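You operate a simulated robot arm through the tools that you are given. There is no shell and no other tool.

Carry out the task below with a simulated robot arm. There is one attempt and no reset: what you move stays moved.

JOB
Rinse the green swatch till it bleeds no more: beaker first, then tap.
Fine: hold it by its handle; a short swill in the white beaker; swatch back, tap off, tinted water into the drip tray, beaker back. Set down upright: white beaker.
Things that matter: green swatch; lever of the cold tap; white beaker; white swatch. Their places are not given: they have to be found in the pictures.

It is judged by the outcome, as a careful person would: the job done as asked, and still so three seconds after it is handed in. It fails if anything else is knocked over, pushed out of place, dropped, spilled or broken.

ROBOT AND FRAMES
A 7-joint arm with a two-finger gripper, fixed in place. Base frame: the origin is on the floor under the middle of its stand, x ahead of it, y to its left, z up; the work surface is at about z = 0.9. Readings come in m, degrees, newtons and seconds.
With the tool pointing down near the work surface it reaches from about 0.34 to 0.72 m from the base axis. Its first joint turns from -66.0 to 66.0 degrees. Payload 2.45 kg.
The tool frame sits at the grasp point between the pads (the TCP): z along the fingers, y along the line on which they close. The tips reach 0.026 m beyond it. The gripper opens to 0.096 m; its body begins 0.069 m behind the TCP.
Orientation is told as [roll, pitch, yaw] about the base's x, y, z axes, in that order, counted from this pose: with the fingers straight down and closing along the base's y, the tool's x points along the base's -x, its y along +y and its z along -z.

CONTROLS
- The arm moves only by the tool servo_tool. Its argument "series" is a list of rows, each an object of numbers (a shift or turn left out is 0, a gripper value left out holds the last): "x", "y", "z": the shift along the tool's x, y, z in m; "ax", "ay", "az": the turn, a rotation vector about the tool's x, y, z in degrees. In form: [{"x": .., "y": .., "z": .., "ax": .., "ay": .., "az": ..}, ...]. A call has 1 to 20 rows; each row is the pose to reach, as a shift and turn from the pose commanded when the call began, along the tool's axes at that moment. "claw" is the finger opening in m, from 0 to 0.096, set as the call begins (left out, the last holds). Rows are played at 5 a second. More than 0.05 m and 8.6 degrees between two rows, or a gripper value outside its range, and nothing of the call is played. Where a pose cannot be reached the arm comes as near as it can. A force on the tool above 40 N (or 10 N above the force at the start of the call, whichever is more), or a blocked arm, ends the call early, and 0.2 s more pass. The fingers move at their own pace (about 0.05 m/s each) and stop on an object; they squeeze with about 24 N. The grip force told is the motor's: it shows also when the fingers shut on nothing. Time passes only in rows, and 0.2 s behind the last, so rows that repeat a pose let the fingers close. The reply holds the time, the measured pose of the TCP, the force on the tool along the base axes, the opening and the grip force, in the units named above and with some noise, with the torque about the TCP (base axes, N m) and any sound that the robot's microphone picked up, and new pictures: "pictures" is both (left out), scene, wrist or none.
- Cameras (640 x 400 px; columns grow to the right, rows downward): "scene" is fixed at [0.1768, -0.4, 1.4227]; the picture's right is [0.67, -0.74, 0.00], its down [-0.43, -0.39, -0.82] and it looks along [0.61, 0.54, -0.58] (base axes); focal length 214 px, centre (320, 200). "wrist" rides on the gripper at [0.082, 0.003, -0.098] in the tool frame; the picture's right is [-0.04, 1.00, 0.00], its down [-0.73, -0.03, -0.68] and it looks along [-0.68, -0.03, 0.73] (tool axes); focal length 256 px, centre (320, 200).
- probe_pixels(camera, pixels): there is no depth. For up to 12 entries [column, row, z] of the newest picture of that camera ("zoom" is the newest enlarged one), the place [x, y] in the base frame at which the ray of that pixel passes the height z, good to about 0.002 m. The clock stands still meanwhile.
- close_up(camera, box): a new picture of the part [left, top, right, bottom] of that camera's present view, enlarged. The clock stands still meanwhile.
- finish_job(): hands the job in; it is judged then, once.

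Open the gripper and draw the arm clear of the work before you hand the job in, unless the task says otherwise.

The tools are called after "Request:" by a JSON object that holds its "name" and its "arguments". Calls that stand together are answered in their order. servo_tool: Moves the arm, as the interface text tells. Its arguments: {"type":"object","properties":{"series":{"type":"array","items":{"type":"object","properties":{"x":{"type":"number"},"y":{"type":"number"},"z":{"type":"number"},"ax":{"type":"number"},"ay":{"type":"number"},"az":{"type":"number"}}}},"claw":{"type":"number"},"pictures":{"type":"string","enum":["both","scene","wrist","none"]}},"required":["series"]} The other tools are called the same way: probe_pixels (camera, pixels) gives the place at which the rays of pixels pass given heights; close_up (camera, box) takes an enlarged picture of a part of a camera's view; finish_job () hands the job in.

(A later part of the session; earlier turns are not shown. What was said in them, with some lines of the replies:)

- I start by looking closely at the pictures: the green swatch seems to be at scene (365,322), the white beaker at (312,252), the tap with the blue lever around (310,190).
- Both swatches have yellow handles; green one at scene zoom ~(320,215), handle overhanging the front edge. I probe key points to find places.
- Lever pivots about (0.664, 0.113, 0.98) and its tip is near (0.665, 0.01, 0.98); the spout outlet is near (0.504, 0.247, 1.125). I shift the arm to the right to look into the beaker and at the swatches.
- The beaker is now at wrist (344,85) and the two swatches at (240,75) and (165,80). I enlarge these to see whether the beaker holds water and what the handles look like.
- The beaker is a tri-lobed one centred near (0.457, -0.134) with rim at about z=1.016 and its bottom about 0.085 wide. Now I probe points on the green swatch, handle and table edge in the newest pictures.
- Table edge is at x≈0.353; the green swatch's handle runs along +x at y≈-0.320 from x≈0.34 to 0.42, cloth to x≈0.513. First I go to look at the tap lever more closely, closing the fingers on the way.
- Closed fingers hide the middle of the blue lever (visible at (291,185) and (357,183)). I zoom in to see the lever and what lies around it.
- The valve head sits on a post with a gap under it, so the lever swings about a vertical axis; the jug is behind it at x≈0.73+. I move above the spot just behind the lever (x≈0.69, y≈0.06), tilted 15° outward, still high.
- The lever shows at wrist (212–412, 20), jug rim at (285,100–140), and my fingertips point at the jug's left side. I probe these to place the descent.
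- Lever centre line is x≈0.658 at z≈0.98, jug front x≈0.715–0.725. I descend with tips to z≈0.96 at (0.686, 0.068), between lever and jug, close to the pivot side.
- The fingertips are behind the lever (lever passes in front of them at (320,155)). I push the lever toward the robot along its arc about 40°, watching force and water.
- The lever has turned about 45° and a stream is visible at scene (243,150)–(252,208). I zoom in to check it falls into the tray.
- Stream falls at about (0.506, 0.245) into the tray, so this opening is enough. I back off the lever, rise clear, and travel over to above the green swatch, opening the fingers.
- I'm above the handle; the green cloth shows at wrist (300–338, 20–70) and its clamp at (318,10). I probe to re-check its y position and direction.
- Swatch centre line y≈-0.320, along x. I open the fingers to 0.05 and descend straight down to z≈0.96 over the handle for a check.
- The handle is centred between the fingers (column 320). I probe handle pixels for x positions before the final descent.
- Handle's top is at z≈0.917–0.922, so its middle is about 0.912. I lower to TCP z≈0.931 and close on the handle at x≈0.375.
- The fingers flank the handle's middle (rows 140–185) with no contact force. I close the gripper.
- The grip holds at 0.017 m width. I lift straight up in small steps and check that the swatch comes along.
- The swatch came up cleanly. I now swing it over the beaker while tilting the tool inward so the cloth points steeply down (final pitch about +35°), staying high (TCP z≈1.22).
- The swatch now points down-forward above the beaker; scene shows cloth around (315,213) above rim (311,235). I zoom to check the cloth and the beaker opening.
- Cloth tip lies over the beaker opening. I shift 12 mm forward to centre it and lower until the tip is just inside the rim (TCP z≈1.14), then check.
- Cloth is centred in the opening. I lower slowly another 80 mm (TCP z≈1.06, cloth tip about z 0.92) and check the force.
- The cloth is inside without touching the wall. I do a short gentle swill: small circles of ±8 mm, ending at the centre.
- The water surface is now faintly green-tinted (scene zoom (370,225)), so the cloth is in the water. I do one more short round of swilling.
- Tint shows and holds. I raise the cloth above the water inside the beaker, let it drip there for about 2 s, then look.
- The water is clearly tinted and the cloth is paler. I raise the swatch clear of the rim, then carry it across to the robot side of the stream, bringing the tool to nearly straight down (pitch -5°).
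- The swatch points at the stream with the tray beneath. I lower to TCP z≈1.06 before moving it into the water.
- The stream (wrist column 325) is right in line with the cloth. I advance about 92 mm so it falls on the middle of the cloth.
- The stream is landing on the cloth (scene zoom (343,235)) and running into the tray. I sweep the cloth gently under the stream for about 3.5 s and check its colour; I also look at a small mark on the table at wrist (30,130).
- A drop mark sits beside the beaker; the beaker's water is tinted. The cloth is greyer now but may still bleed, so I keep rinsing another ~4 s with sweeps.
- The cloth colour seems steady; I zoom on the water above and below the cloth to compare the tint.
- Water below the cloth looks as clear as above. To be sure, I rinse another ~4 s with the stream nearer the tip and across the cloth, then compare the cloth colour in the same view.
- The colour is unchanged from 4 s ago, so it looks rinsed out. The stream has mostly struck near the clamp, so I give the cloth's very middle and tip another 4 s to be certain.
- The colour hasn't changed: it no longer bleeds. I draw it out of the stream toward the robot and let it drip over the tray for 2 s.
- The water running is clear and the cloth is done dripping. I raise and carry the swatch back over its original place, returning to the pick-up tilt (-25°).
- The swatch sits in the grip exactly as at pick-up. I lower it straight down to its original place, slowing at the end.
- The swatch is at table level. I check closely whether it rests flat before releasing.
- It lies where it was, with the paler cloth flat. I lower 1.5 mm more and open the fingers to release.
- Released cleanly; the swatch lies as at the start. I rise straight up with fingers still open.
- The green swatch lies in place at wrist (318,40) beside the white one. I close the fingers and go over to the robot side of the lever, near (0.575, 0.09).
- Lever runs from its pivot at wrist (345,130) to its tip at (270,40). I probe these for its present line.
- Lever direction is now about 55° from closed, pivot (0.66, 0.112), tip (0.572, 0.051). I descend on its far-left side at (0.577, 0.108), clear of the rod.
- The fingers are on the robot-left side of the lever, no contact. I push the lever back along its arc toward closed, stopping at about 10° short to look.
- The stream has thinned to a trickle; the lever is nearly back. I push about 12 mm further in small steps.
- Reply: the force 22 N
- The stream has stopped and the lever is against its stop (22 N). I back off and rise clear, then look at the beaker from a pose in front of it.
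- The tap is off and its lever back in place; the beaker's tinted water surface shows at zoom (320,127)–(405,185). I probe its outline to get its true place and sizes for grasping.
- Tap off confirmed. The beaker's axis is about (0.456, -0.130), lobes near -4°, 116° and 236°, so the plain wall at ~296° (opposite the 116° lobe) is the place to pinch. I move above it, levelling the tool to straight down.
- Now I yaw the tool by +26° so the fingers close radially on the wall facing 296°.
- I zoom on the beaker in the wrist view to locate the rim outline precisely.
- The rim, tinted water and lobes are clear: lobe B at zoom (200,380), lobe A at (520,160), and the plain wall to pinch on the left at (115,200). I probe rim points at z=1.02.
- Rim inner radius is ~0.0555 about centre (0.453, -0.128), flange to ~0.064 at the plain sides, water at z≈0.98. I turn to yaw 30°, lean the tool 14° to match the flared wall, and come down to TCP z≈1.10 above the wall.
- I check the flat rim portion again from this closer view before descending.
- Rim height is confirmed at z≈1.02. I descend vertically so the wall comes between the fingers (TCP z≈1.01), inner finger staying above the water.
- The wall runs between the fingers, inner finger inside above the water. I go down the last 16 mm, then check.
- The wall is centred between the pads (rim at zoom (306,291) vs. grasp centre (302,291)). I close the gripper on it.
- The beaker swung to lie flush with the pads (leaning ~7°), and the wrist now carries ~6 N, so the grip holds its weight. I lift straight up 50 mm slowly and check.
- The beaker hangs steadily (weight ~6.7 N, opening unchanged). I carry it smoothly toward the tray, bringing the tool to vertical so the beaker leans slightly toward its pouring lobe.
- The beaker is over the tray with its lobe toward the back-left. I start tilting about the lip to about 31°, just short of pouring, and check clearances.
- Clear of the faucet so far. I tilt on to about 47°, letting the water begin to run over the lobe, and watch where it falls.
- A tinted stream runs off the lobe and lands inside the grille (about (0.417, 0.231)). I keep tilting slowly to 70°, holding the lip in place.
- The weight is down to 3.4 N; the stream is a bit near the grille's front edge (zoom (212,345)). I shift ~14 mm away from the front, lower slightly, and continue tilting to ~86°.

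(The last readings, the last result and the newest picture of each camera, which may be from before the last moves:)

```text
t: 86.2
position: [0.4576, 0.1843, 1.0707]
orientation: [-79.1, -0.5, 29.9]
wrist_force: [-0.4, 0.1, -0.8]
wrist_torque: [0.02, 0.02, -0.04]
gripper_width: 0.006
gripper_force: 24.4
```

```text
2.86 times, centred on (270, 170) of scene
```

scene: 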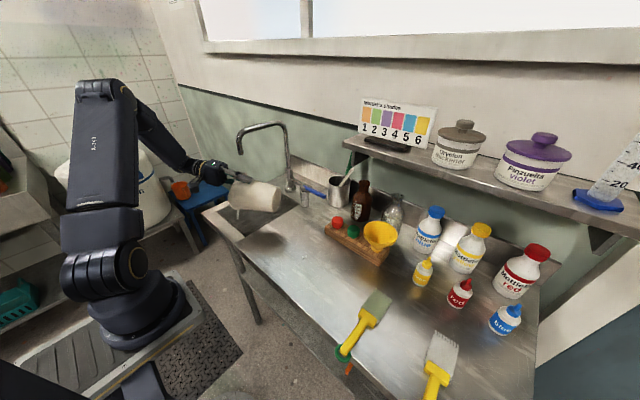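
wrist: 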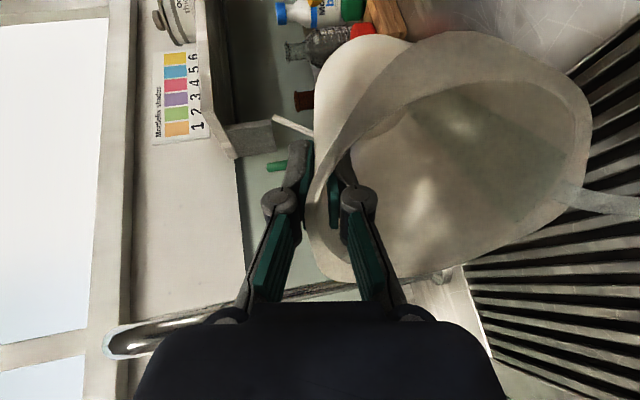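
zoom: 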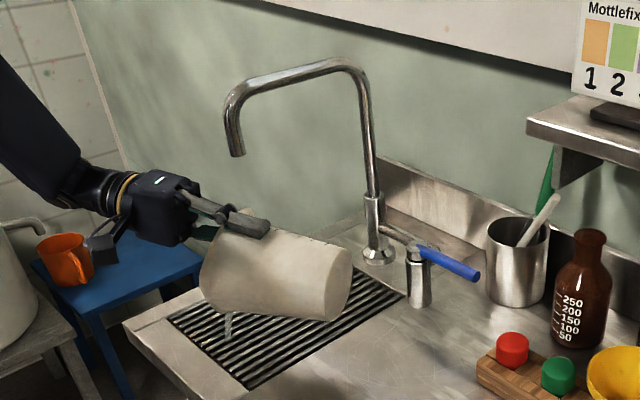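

Almost empty (force ~1 N, only a thin trickle). I tilt on to about 105° and hold a second to drain it.

Request:
{"name": "servo_tool", "arguments": {"series": [{"y": 0.0017, "z": -0.0088, "ax": 4}, {"y": 0.0039, "z": -0.02, "ax": 9}, {"y": 0.0061, "z": -0.0312, "ax": 14}, {"y": 0.0082, "z": -0.0423, "ax": 19}, {"y": 0.0104, "z": -0.0532, "ax": 24}, {"y": 0.0104, "z": -0.0532, "ax": 24}, {"y": 0.0104, "z": -0.0532, "ax": 24}, {"y": 0.0104, "z": -0.0532, "ax": 24}, {"y": 0.0104, "z": -0.0532, "ax": 24}, {"y": 0.0104, "z": -0.0532, "ax": 24}]}}

Request:
{"name": "close_up", "arguments": {"camera": "scene", "box": [190, 100, 350, 240]}}

Request:
{"name": "close_up", "arguments": {"camera": "wrist", "box": [300, 20, 640, 300]}}

```text
t: 88.4
position: [0.4348, 0.2278, 1.0703]
orientation: [-102.9, -0.5, 30.0]
wrist_force: [-0.1, 0.0, -0.5]
wrist_torque: [0.04, 0.03, 0.02]
gripper_width: 0.006
gripper_force: 24.0
out of reach, approached as far as the arm can: row 5, 6, 7, 8, 9, 10
```

scene: 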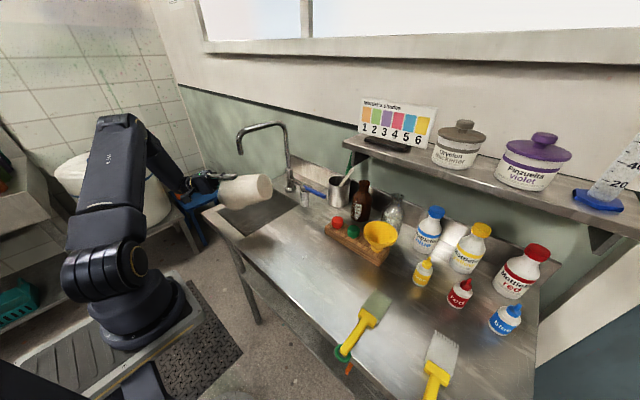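
wrist: 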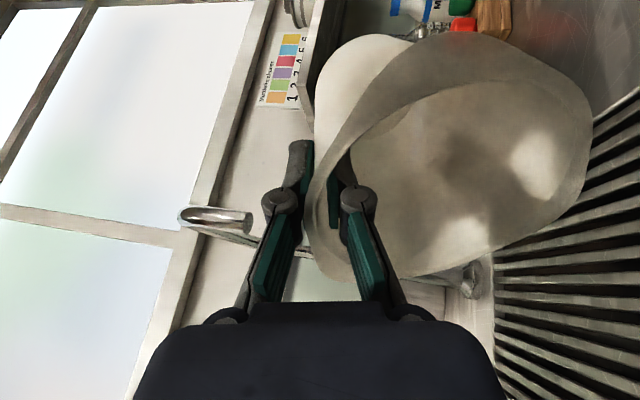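

```text
2.86 times, centred on (270, 170) of scene
```

zoom: 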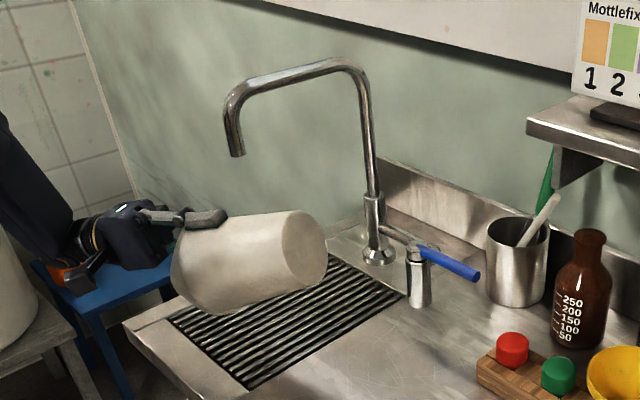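

```text
1.43 times, centred on (470, 160) of wrist
```

zoom: 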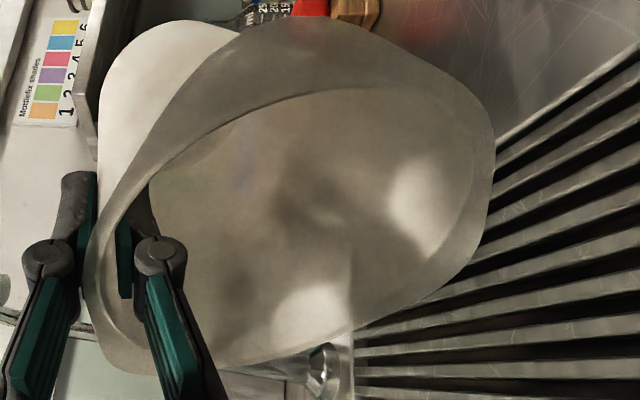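

The beaker is empty. I tilt it back upright over the tray along the reverse path.

Request:
{"name": "servo_tool", "arguments": {"series": [{"y": -0.0018, "z": 0.0188, "ax": -8}, {"y": -0.0036, "z": 0.0379, "ax": -16}, {"y": -0.0053, "z": 0.057, "ax": -24}, {"y": -0.0072, "z": 0.0756, "ax": -32}, {"y": -0.0091, "z": 0.0937, "ax": -40}, {"y": -0.0055, "z": 0.1094, "ax": -48}, {"y": -0.0022, "z": 0.1237, "ax": -56}, {"y": 0.0007, "z": 0.1364, "ax": -64}, {"y": 0.0032, "z": 0.1473, "ax": -72}, {"y": 0.0053, "z": 0.156, "ax": -80}, {"y": 0.0068, "z": 0.1625, "ax": -88}, {"y": 0.0077, "z": 0.1667, "ax": -96}, {"y": 0.0082, "z": 0.1685, "ax": -103}, {"y": 0.0082, "z": 0.1685, "ax": -103}]}}

Request:
{"name": "close_up", "arguments": {"camera": "scene", "box": [190, 100, 350, 240]}}

```text
t: 91.4
position: [0.5174, 0.0828, 1.1004]
orientation: [0.1, -0.5, 29.9]
wrist_force: [0.1, -0.3, 0.1]
wrist_torque: [-0.03, -0.02, 0.01]
gripper_width: 0.0059
gripper_force: 23.3
```

scene: 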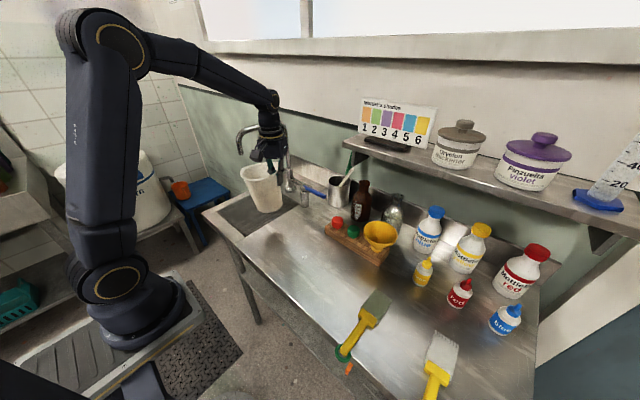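
wrist: 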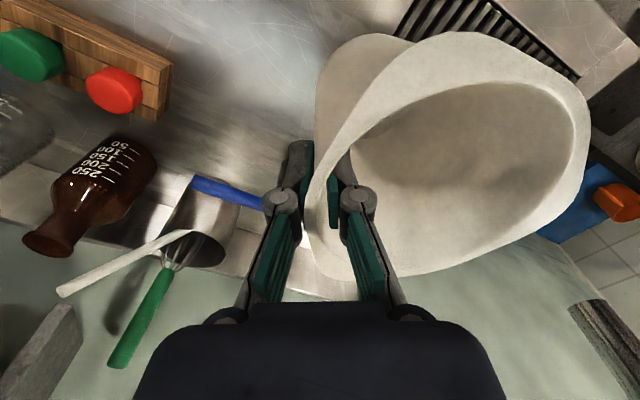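

```text
2.86 times, centred on (270, 170) of scene
```

zoom: 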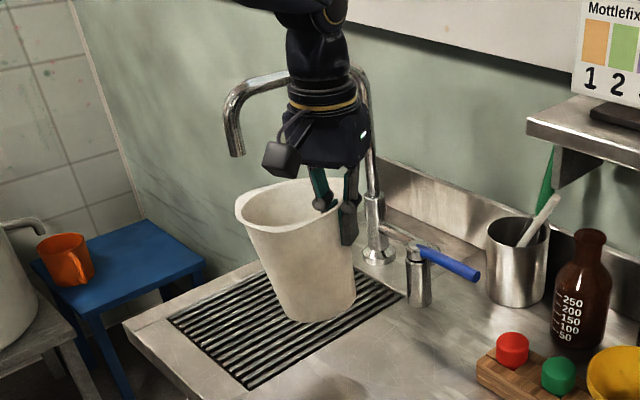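

Empty and near upright. I carry it back toward its original spot, levelling the beaker (tool -7°), to TCP (0.481, -0.177, 1.06).

Request:
{"name": "servo_tool", "arguments": {"series": [{"x": 0.0081, "y": -0.0103, "z": 0.0, "ax": -0.4}, {"x": 0.0242, "y": -0.031, "z": 0.002, "ax": -1.1}, {"x": 0.0436, "y": -0.0558, "z": 0.005, "ax": -1.9}, {"x": 0.063, "y": -0.0807, "z": 0.009, "ax": -2.7}, {"x": 0.0823, "y": -0.1055, "z": 0.014, "ax": -3.6}, {"x": 0.1017, "y": -0.1303, "z": 0.019, "ax": -4.4}, {"x": 0.1211, "y": -0.1551, "z": 0.025, "ax": -5.3}, {"x": 0.1404, "y": -0.1799, "z": 0.031, "ax": -6.1}, {"x": 0.1533, "y": -0.1965, "z": 0.036, "ax": -6.7}, {"x": 0.1614, "y": -0.2068, "z": 0.04, "ax": -7}, {"x": 0.1614, "y": -0.2068, "z": 0.04, "ax": -7}]}}

Request:
{"name": "close_up", "arguments": {"camera": "scene", "box": [260, 160, 380, 290]}}

```text
t: 93.8
position: [0.4799, -0.1773, 1.0602]
orientation: [7.0, -0.4, 30.1]
wrist_force: [-0.5, -0.4, -0.5]
wrist_torque: [-0.04, -0.03, -0.03]
gripper_width: 0.006
gripper_force: 23.7
```

scene: 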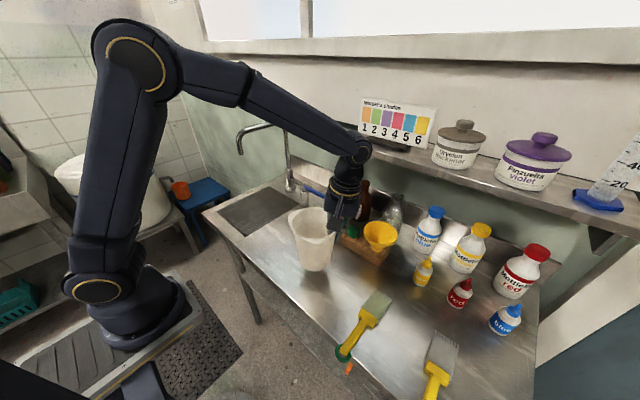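
wrist: 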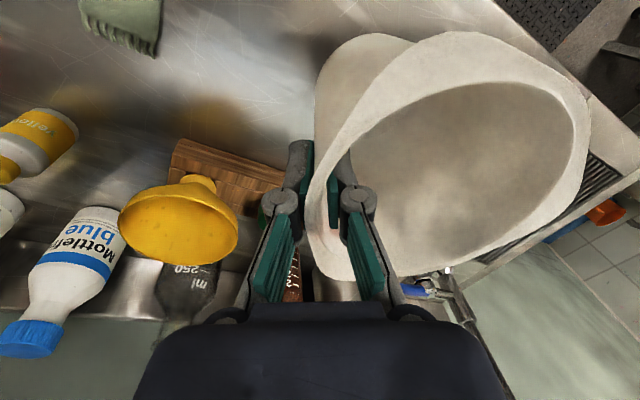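

```text
3.08 times, centred on (320, 225) of scene
```

zoom: 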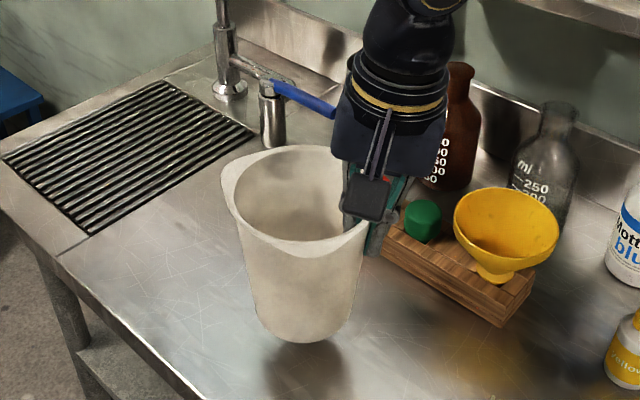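

It looks upright above its old place. I lower 38 mm to just above the table and check the gap.

Request:
{"name": "servo_tool", "arguments": {"series": [{"y": -0.0018, "z": 0.0149}, {"y": -0.0032, "z": 0.0258}, {"y": -0.0043, "z": 0.0347}, {"y": -0.0046, "z": 0.0377}, {"y": -0.0046, "z": 0.0377}]}}

Request:
{"name": "close_up", "arguments": {"camera": "scene", "box": [270, 190, 370, 300]}}

```text
t: 95.0
position: [0.4806, -0.1789, 1.0201]
orientation: [7.0, -0.5, 29.9]
wrist_force: [0.4, 0.3, -0.2]
wrist_torque: [-0.02, -0.04, 0.02]
gripper_width: 0.0064
gripper_force: 24.1
```

scene: 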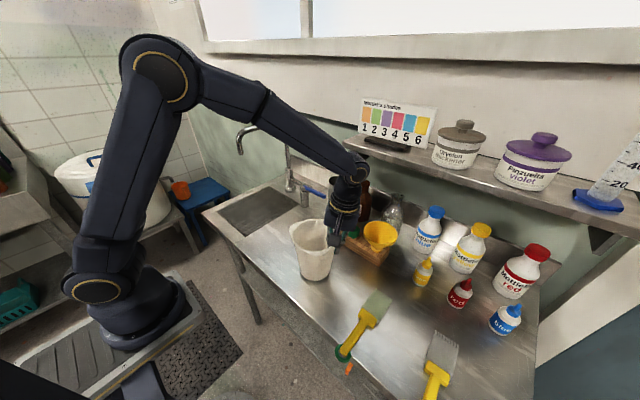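
wrist: 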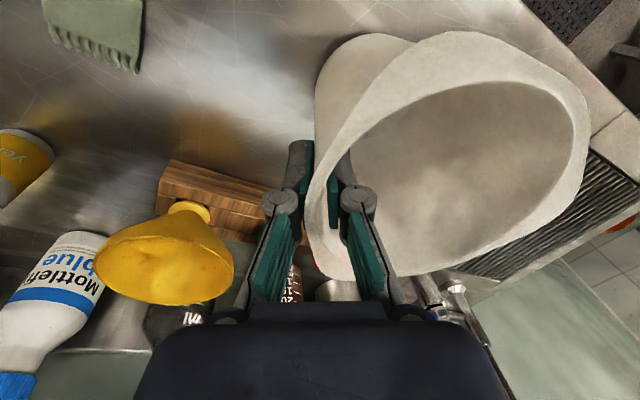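

```text
3.64 times, centred on (320, 245) of scene
```

zoom: 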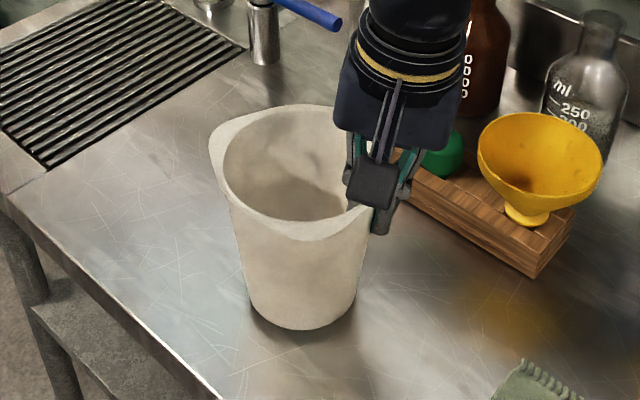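

A gap of about 1 cm remains. I lower in 2–3 mm steps watching the force.

Request:
{"name": "servo_tool", "arguments": {"series": [{"y": -0.0003, "z": 0.0025}, {"y": -0.0006, "z": 0.005}, {"y": -0.0009, "z": 0.0075}, {"y": -0.0009, "z": 0.0075}], "pictures": "scene"}}

Request:
{"name": "close_up", "arguments": {"camera": "scene", "box": [270, 190, 370, 300]}}

```text
t: 96.0
position: [0.4806, -0.1764, 1.0139]
orientation: [7.0, -0.5, 30.1]
wrist_force: [0.2, 1.0, -0.8]
wrist_torque: [-0.01, 0.01, -0.02]
gripper_width: 0.0062
gripper_force: 24.0
```

scene: 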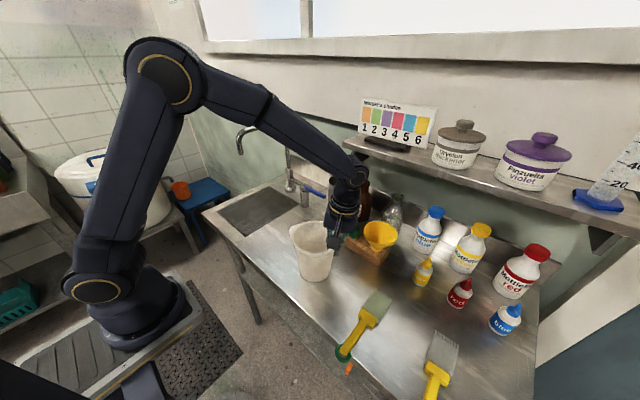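

```text
3.64 times, centred on (320, 245) of scene
```

zoom: 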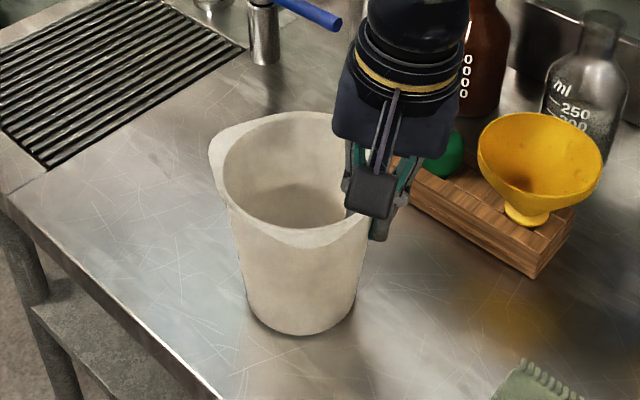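

Still no contact force; the base edge is ~2 px above its original row. I lower another 5 mm in small steps.

Request:
{"name": "servo_tool", "arguments": {"series": [{"y": -0.0002, "z": 0.0015}, {"y": -0.0004, "z": 0.003}, {"y": -0.0005, "z": 0.0045}, {"y": -0.0005, "z": 0.0045}], "pictures": "scene"}}

Request:
{"name": "close_up", "arguments": {"camera": "scene", "box": [270, 190, 370, 300]}}

```text
t: 97.0
position: [0.4818, -0.1773, 1.0088]
orientation: [6.9, -0.6, 29.8]
wrist_force: [0.2, -3.0, 21.7]
wrist_torque: [-0.01, -0.08, 0.02]
gripper_width: 0.0058
gripper_force: 23.7
```

scene: 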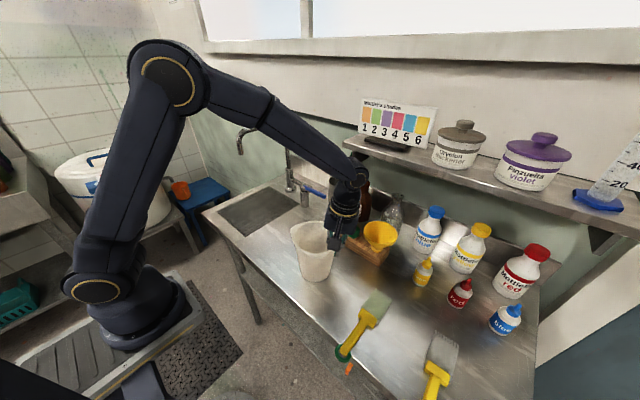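

```text
3.64 times, centred on (320, 245) of scene
```

zoom: 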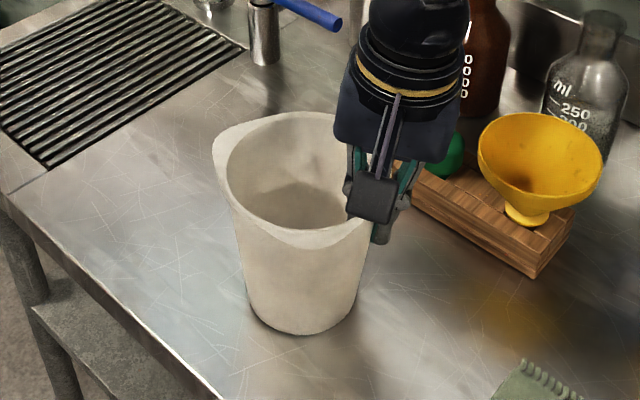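

Contact (22 N upward): the beaker stands on the table. I relieve 1.5 mm and open the fingers.

Request:
{"name": "servo_tool", "arguments": {"series": [{"y": 0.0002, "z": -0.0012}, {"y": 0.0002, "z": -0.0015}], "pictures": "none"}}

Request:
{"name": "servo_tool", "arguments": {"series": [{}, {}, {}, {}], "claw": 0.05}}

Request:
{"name": "close_up", "arguments": {"camera": "scene", "box": [270, 190, 370, 300]}}

Request:
{"name": "close_up", "arguments": {"camera": "wrist", "box": [180, 20, 480, 260]}}

```text
t: 97.6
position: [0.4818, -0.1751, 1.0101]
orientation: [7.1, -0.5, 30.0]
wrist_force: [2.9, -0.1, 5.7]
wrist_torque: [0.15, -0.32, -0.06]
gripper_width: 0.0059
gripper_force: 24.5
```

```text
t: 98.6
position: [0.4811, -0.1759, 1.0101]
orientation: [7.1, -0.6, 30.0]
wrist_force: [-0.8, 0.6, -0.4]
wrist_torque: [0.03, 0.01, -0.01]
gripper_width: 0.05
gripper_force: 0.1
```

scene: 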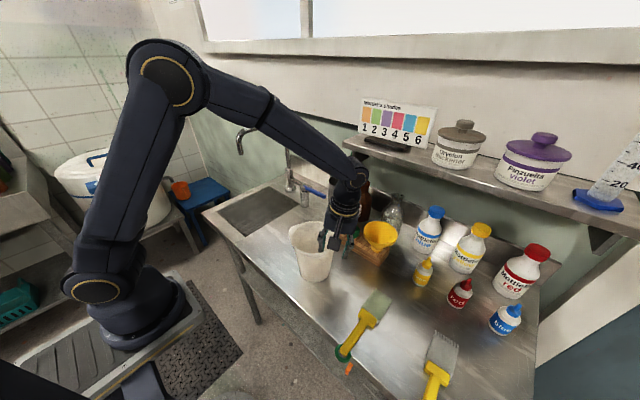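
wrist: 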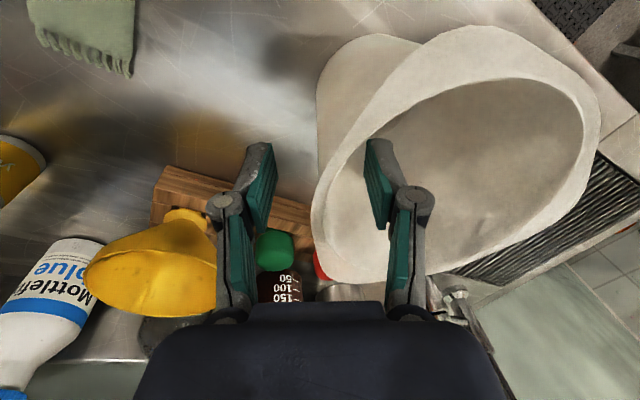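

```text
3.64 times, centred on (320, 245) of scene
```

zoom: 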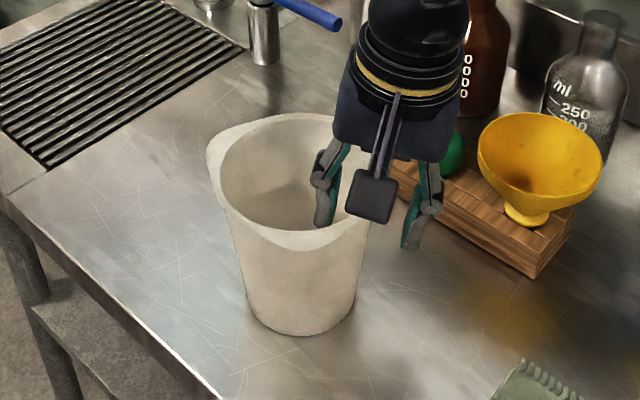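

```text
1.67 times, centred on (330, 140) of wrist
```

zoom: 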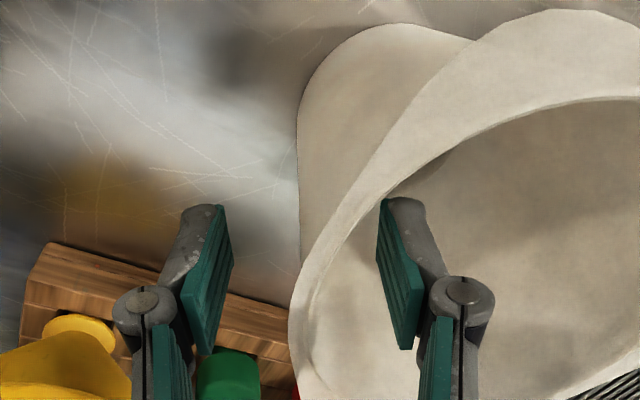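

The beaker stands upright and released, very near its original spot. I rise straight up out of it.

Request:
{"name": "servo_tool", "arguments": {"series": [{"y": 0.0024, "z": -0.0199}, {"y": 0.0061, "z": -0.0496}, {"y": 0.0104, "z": -0.0844}, {"y": 0.0146, "z": -0.1191}, {"y": 0.0195, "z": -0.1588}, {"y": 0.0195, "z": -0.1588}], "claw": 0.05}}

Request:
{"name": "close_up", "arguments": {"camera": "scene", "box": [275, 210, 355, 290]}}

Request:
{"name": "close_up", "arguments": {"camera": "wrist", "box": [280, 0, 480, 150]}}

```text
t: 100.0
position: [0.4802, -0.1774, 1.1711]
orientation: [7.0, -0.6, 30.0]
wrist_force: [0.5, -0.1, -0.3]
wrist_torque: [0.02, 0.04, 0.0]
gripper_width: 0.0502
gripper_force: 0.1
```

scene: 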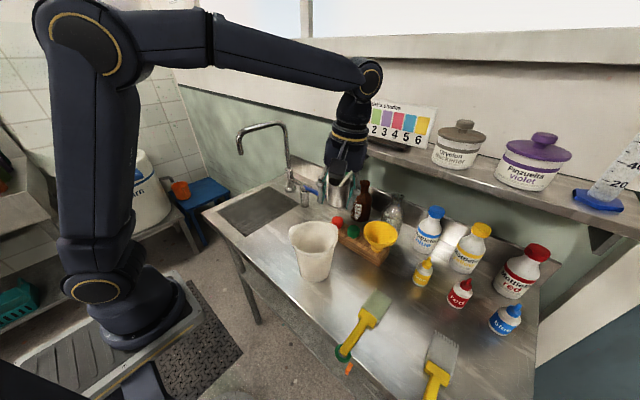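
wrist: 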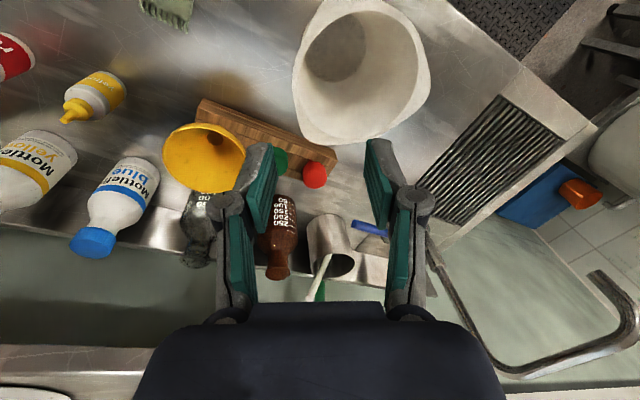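

```text
5.00 times, centred on (315, 250) of scene
```

zoom: 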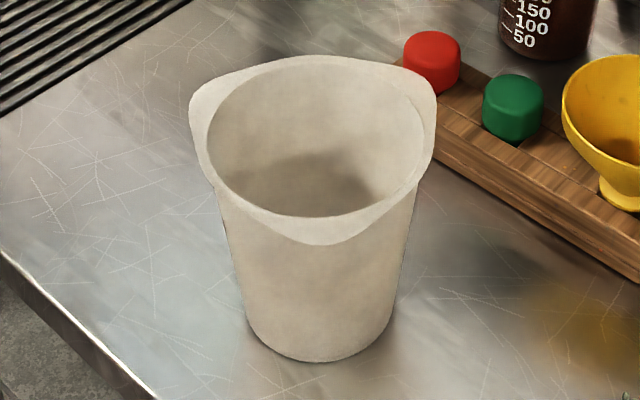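

```text
2.67 times, centred on (380, 75) of wrist
```

zoom: 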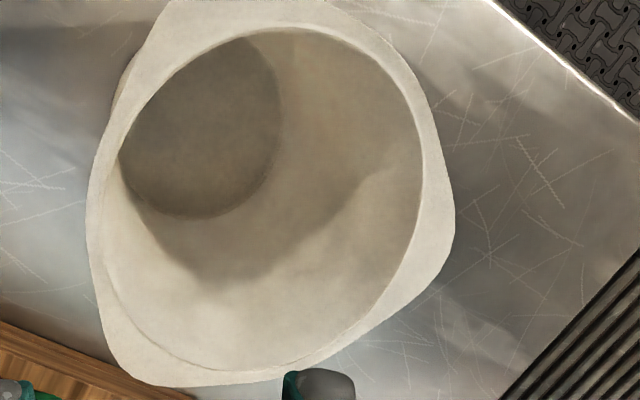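

The beaker is empty and upright. I probe its base edge to compare with the original place, and check the rest of the scene (swatches, drop on the table, tray).

Request:
{"name": "probe_pixels", "arguments": {"camera": "scene", "pixels": [[316, 282.2, 0.9], [316, 284, 0.9], [289, 229.5, 1.02], [287.4, 235, 1.02]]}}

Request:
{"name": "close_up", "arguments": {"camera": "scene", "box": [330, 270, 470, 400]}}

Request:
{"name": "close_up", "arguments": {"camera": "scene", "box": [200, 110, 350, 250]}}

```text
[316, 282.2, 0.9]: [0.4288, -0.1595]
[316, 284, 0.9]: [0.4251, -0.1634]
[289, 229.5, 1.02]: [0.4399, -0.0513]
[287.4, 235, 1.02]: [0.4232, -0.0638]
```

```text
3.08 times, centred on (400, 335) of scene
```

zoom: 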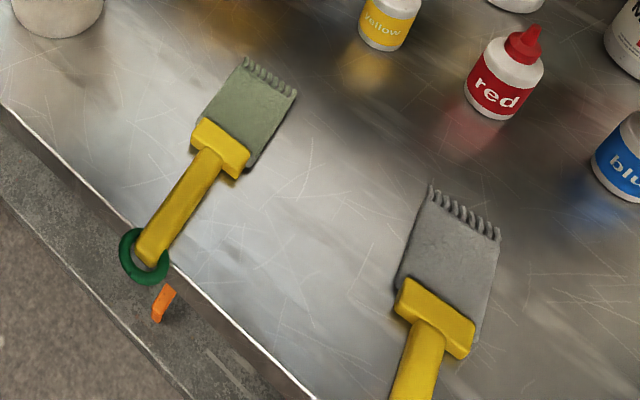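

```text
2.86 times, centred on (275, 180) of scene
```

zoom: 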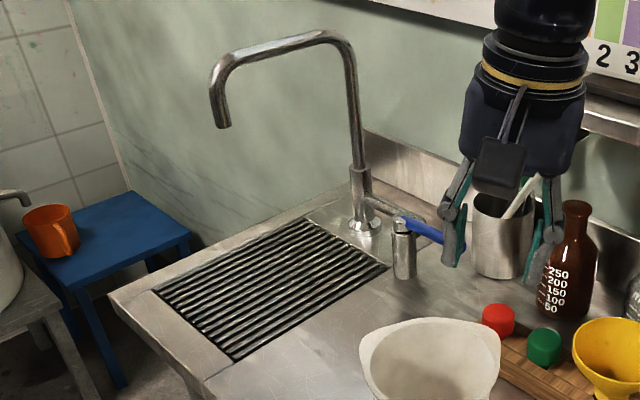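

All is in order: swatches in place (table around the green one clean), lever closed, no drip, beaker within ~5 mm of its old spot. I open the gripper fully and draw the arm up and clear.

Request:
{"name": "servo_tool", "arguments": {"series": [{"y": 0.0046, "z": -0.0372}, {"y": 0.0092, "z": -0.0745}, {"y": 0.0137, "z": -0.1117}, {"y": 0.0183, "z": -0.1489}, {"x": -0.0062, "y": 0.0587, "z": -0.1439}, {"x": -0.0124, "y": 0.0991, "z": -0.139}, {"x": -0.0186, "y": 0.1395, "z": -0.134}, {"x": -0.0247, "y": 0.1798, "z": -0.129}, {"x": -0.0309, "y": 0.2202, "z": -0.1241}, {"x": -0.0371, "y": 0.2606, "z": -0.1191}, {"x": -0.0371, "y": 0.2606, "z": -0.1191}], "claw": 0.096}}

Request:
{"name": "close_up", "arguments": {"camera": "scene", "box": [200, 110, 420, 300]}}

```text
t: 102.4
position: [0.3864, 0.0527, 1.3171]
orientation: [7.0, -0.5, 30.0]
wrist_force: [-0.1, 0.1, -0.6]
wrist_torque: [-0.02, -0.03, -0.01]
gripper_width: 0.0961
gripper_force: 0.0
```

scene: 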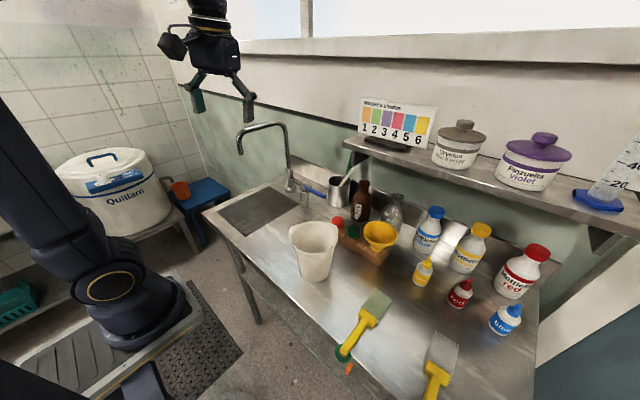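
wrist: 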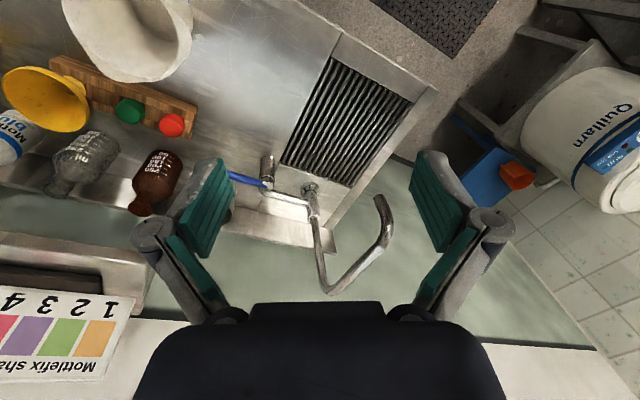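

```text
2.11 times, centred on (310, 205) of scene
```

zoom: 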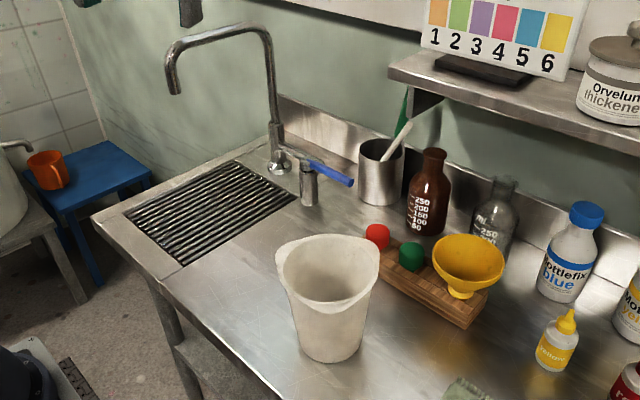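

The newest pictures show the beaker upright and empty at scene (313,250) and the green swatch in its place at (365,325). The white swatch is untouched, the lever is closed with no water running, and the arm is clear with the gripper open. I hand the job in.

Request:
{"name": "finish_job", "arguments": {}}

```text
The job is handed in.
```

The green swatch has been rinsed and put back, and I have handed the job in. I never saw colour in the tap water running off it, so "bleeds no more" rests on the cloth. Its colour held steady over the last 8 seconds or so of about 15 seconds under the tap.

- **Order:** I opened the tap before picking up the swatch, since the arm has one gripper. The swatch still went into the beaker first, then under the tap. The tap ran from about 7 to 67 seconds.
- **Beaker:** I gave the swatch two short swills, and the water turned green. Later I poured the tinted water into the drip tray; the beaker is empty and standing upright about 5 mm from where it was when I went to pour it.
- **Tap:** The lever is closed against its stop, and no water is running.
- **Swatches:** The green swatch is back in its original place, held only by its handle throughout. The table around it looks clean. I did not touch the white swatch.
- **Drip:** One small drop showed on the table beside the beaker after I carried the swatch from the beaker to the tap. I could no longer see it in the last views.

Nothing else was knocked or moved. The gripper is open and the arm is drawn clear.
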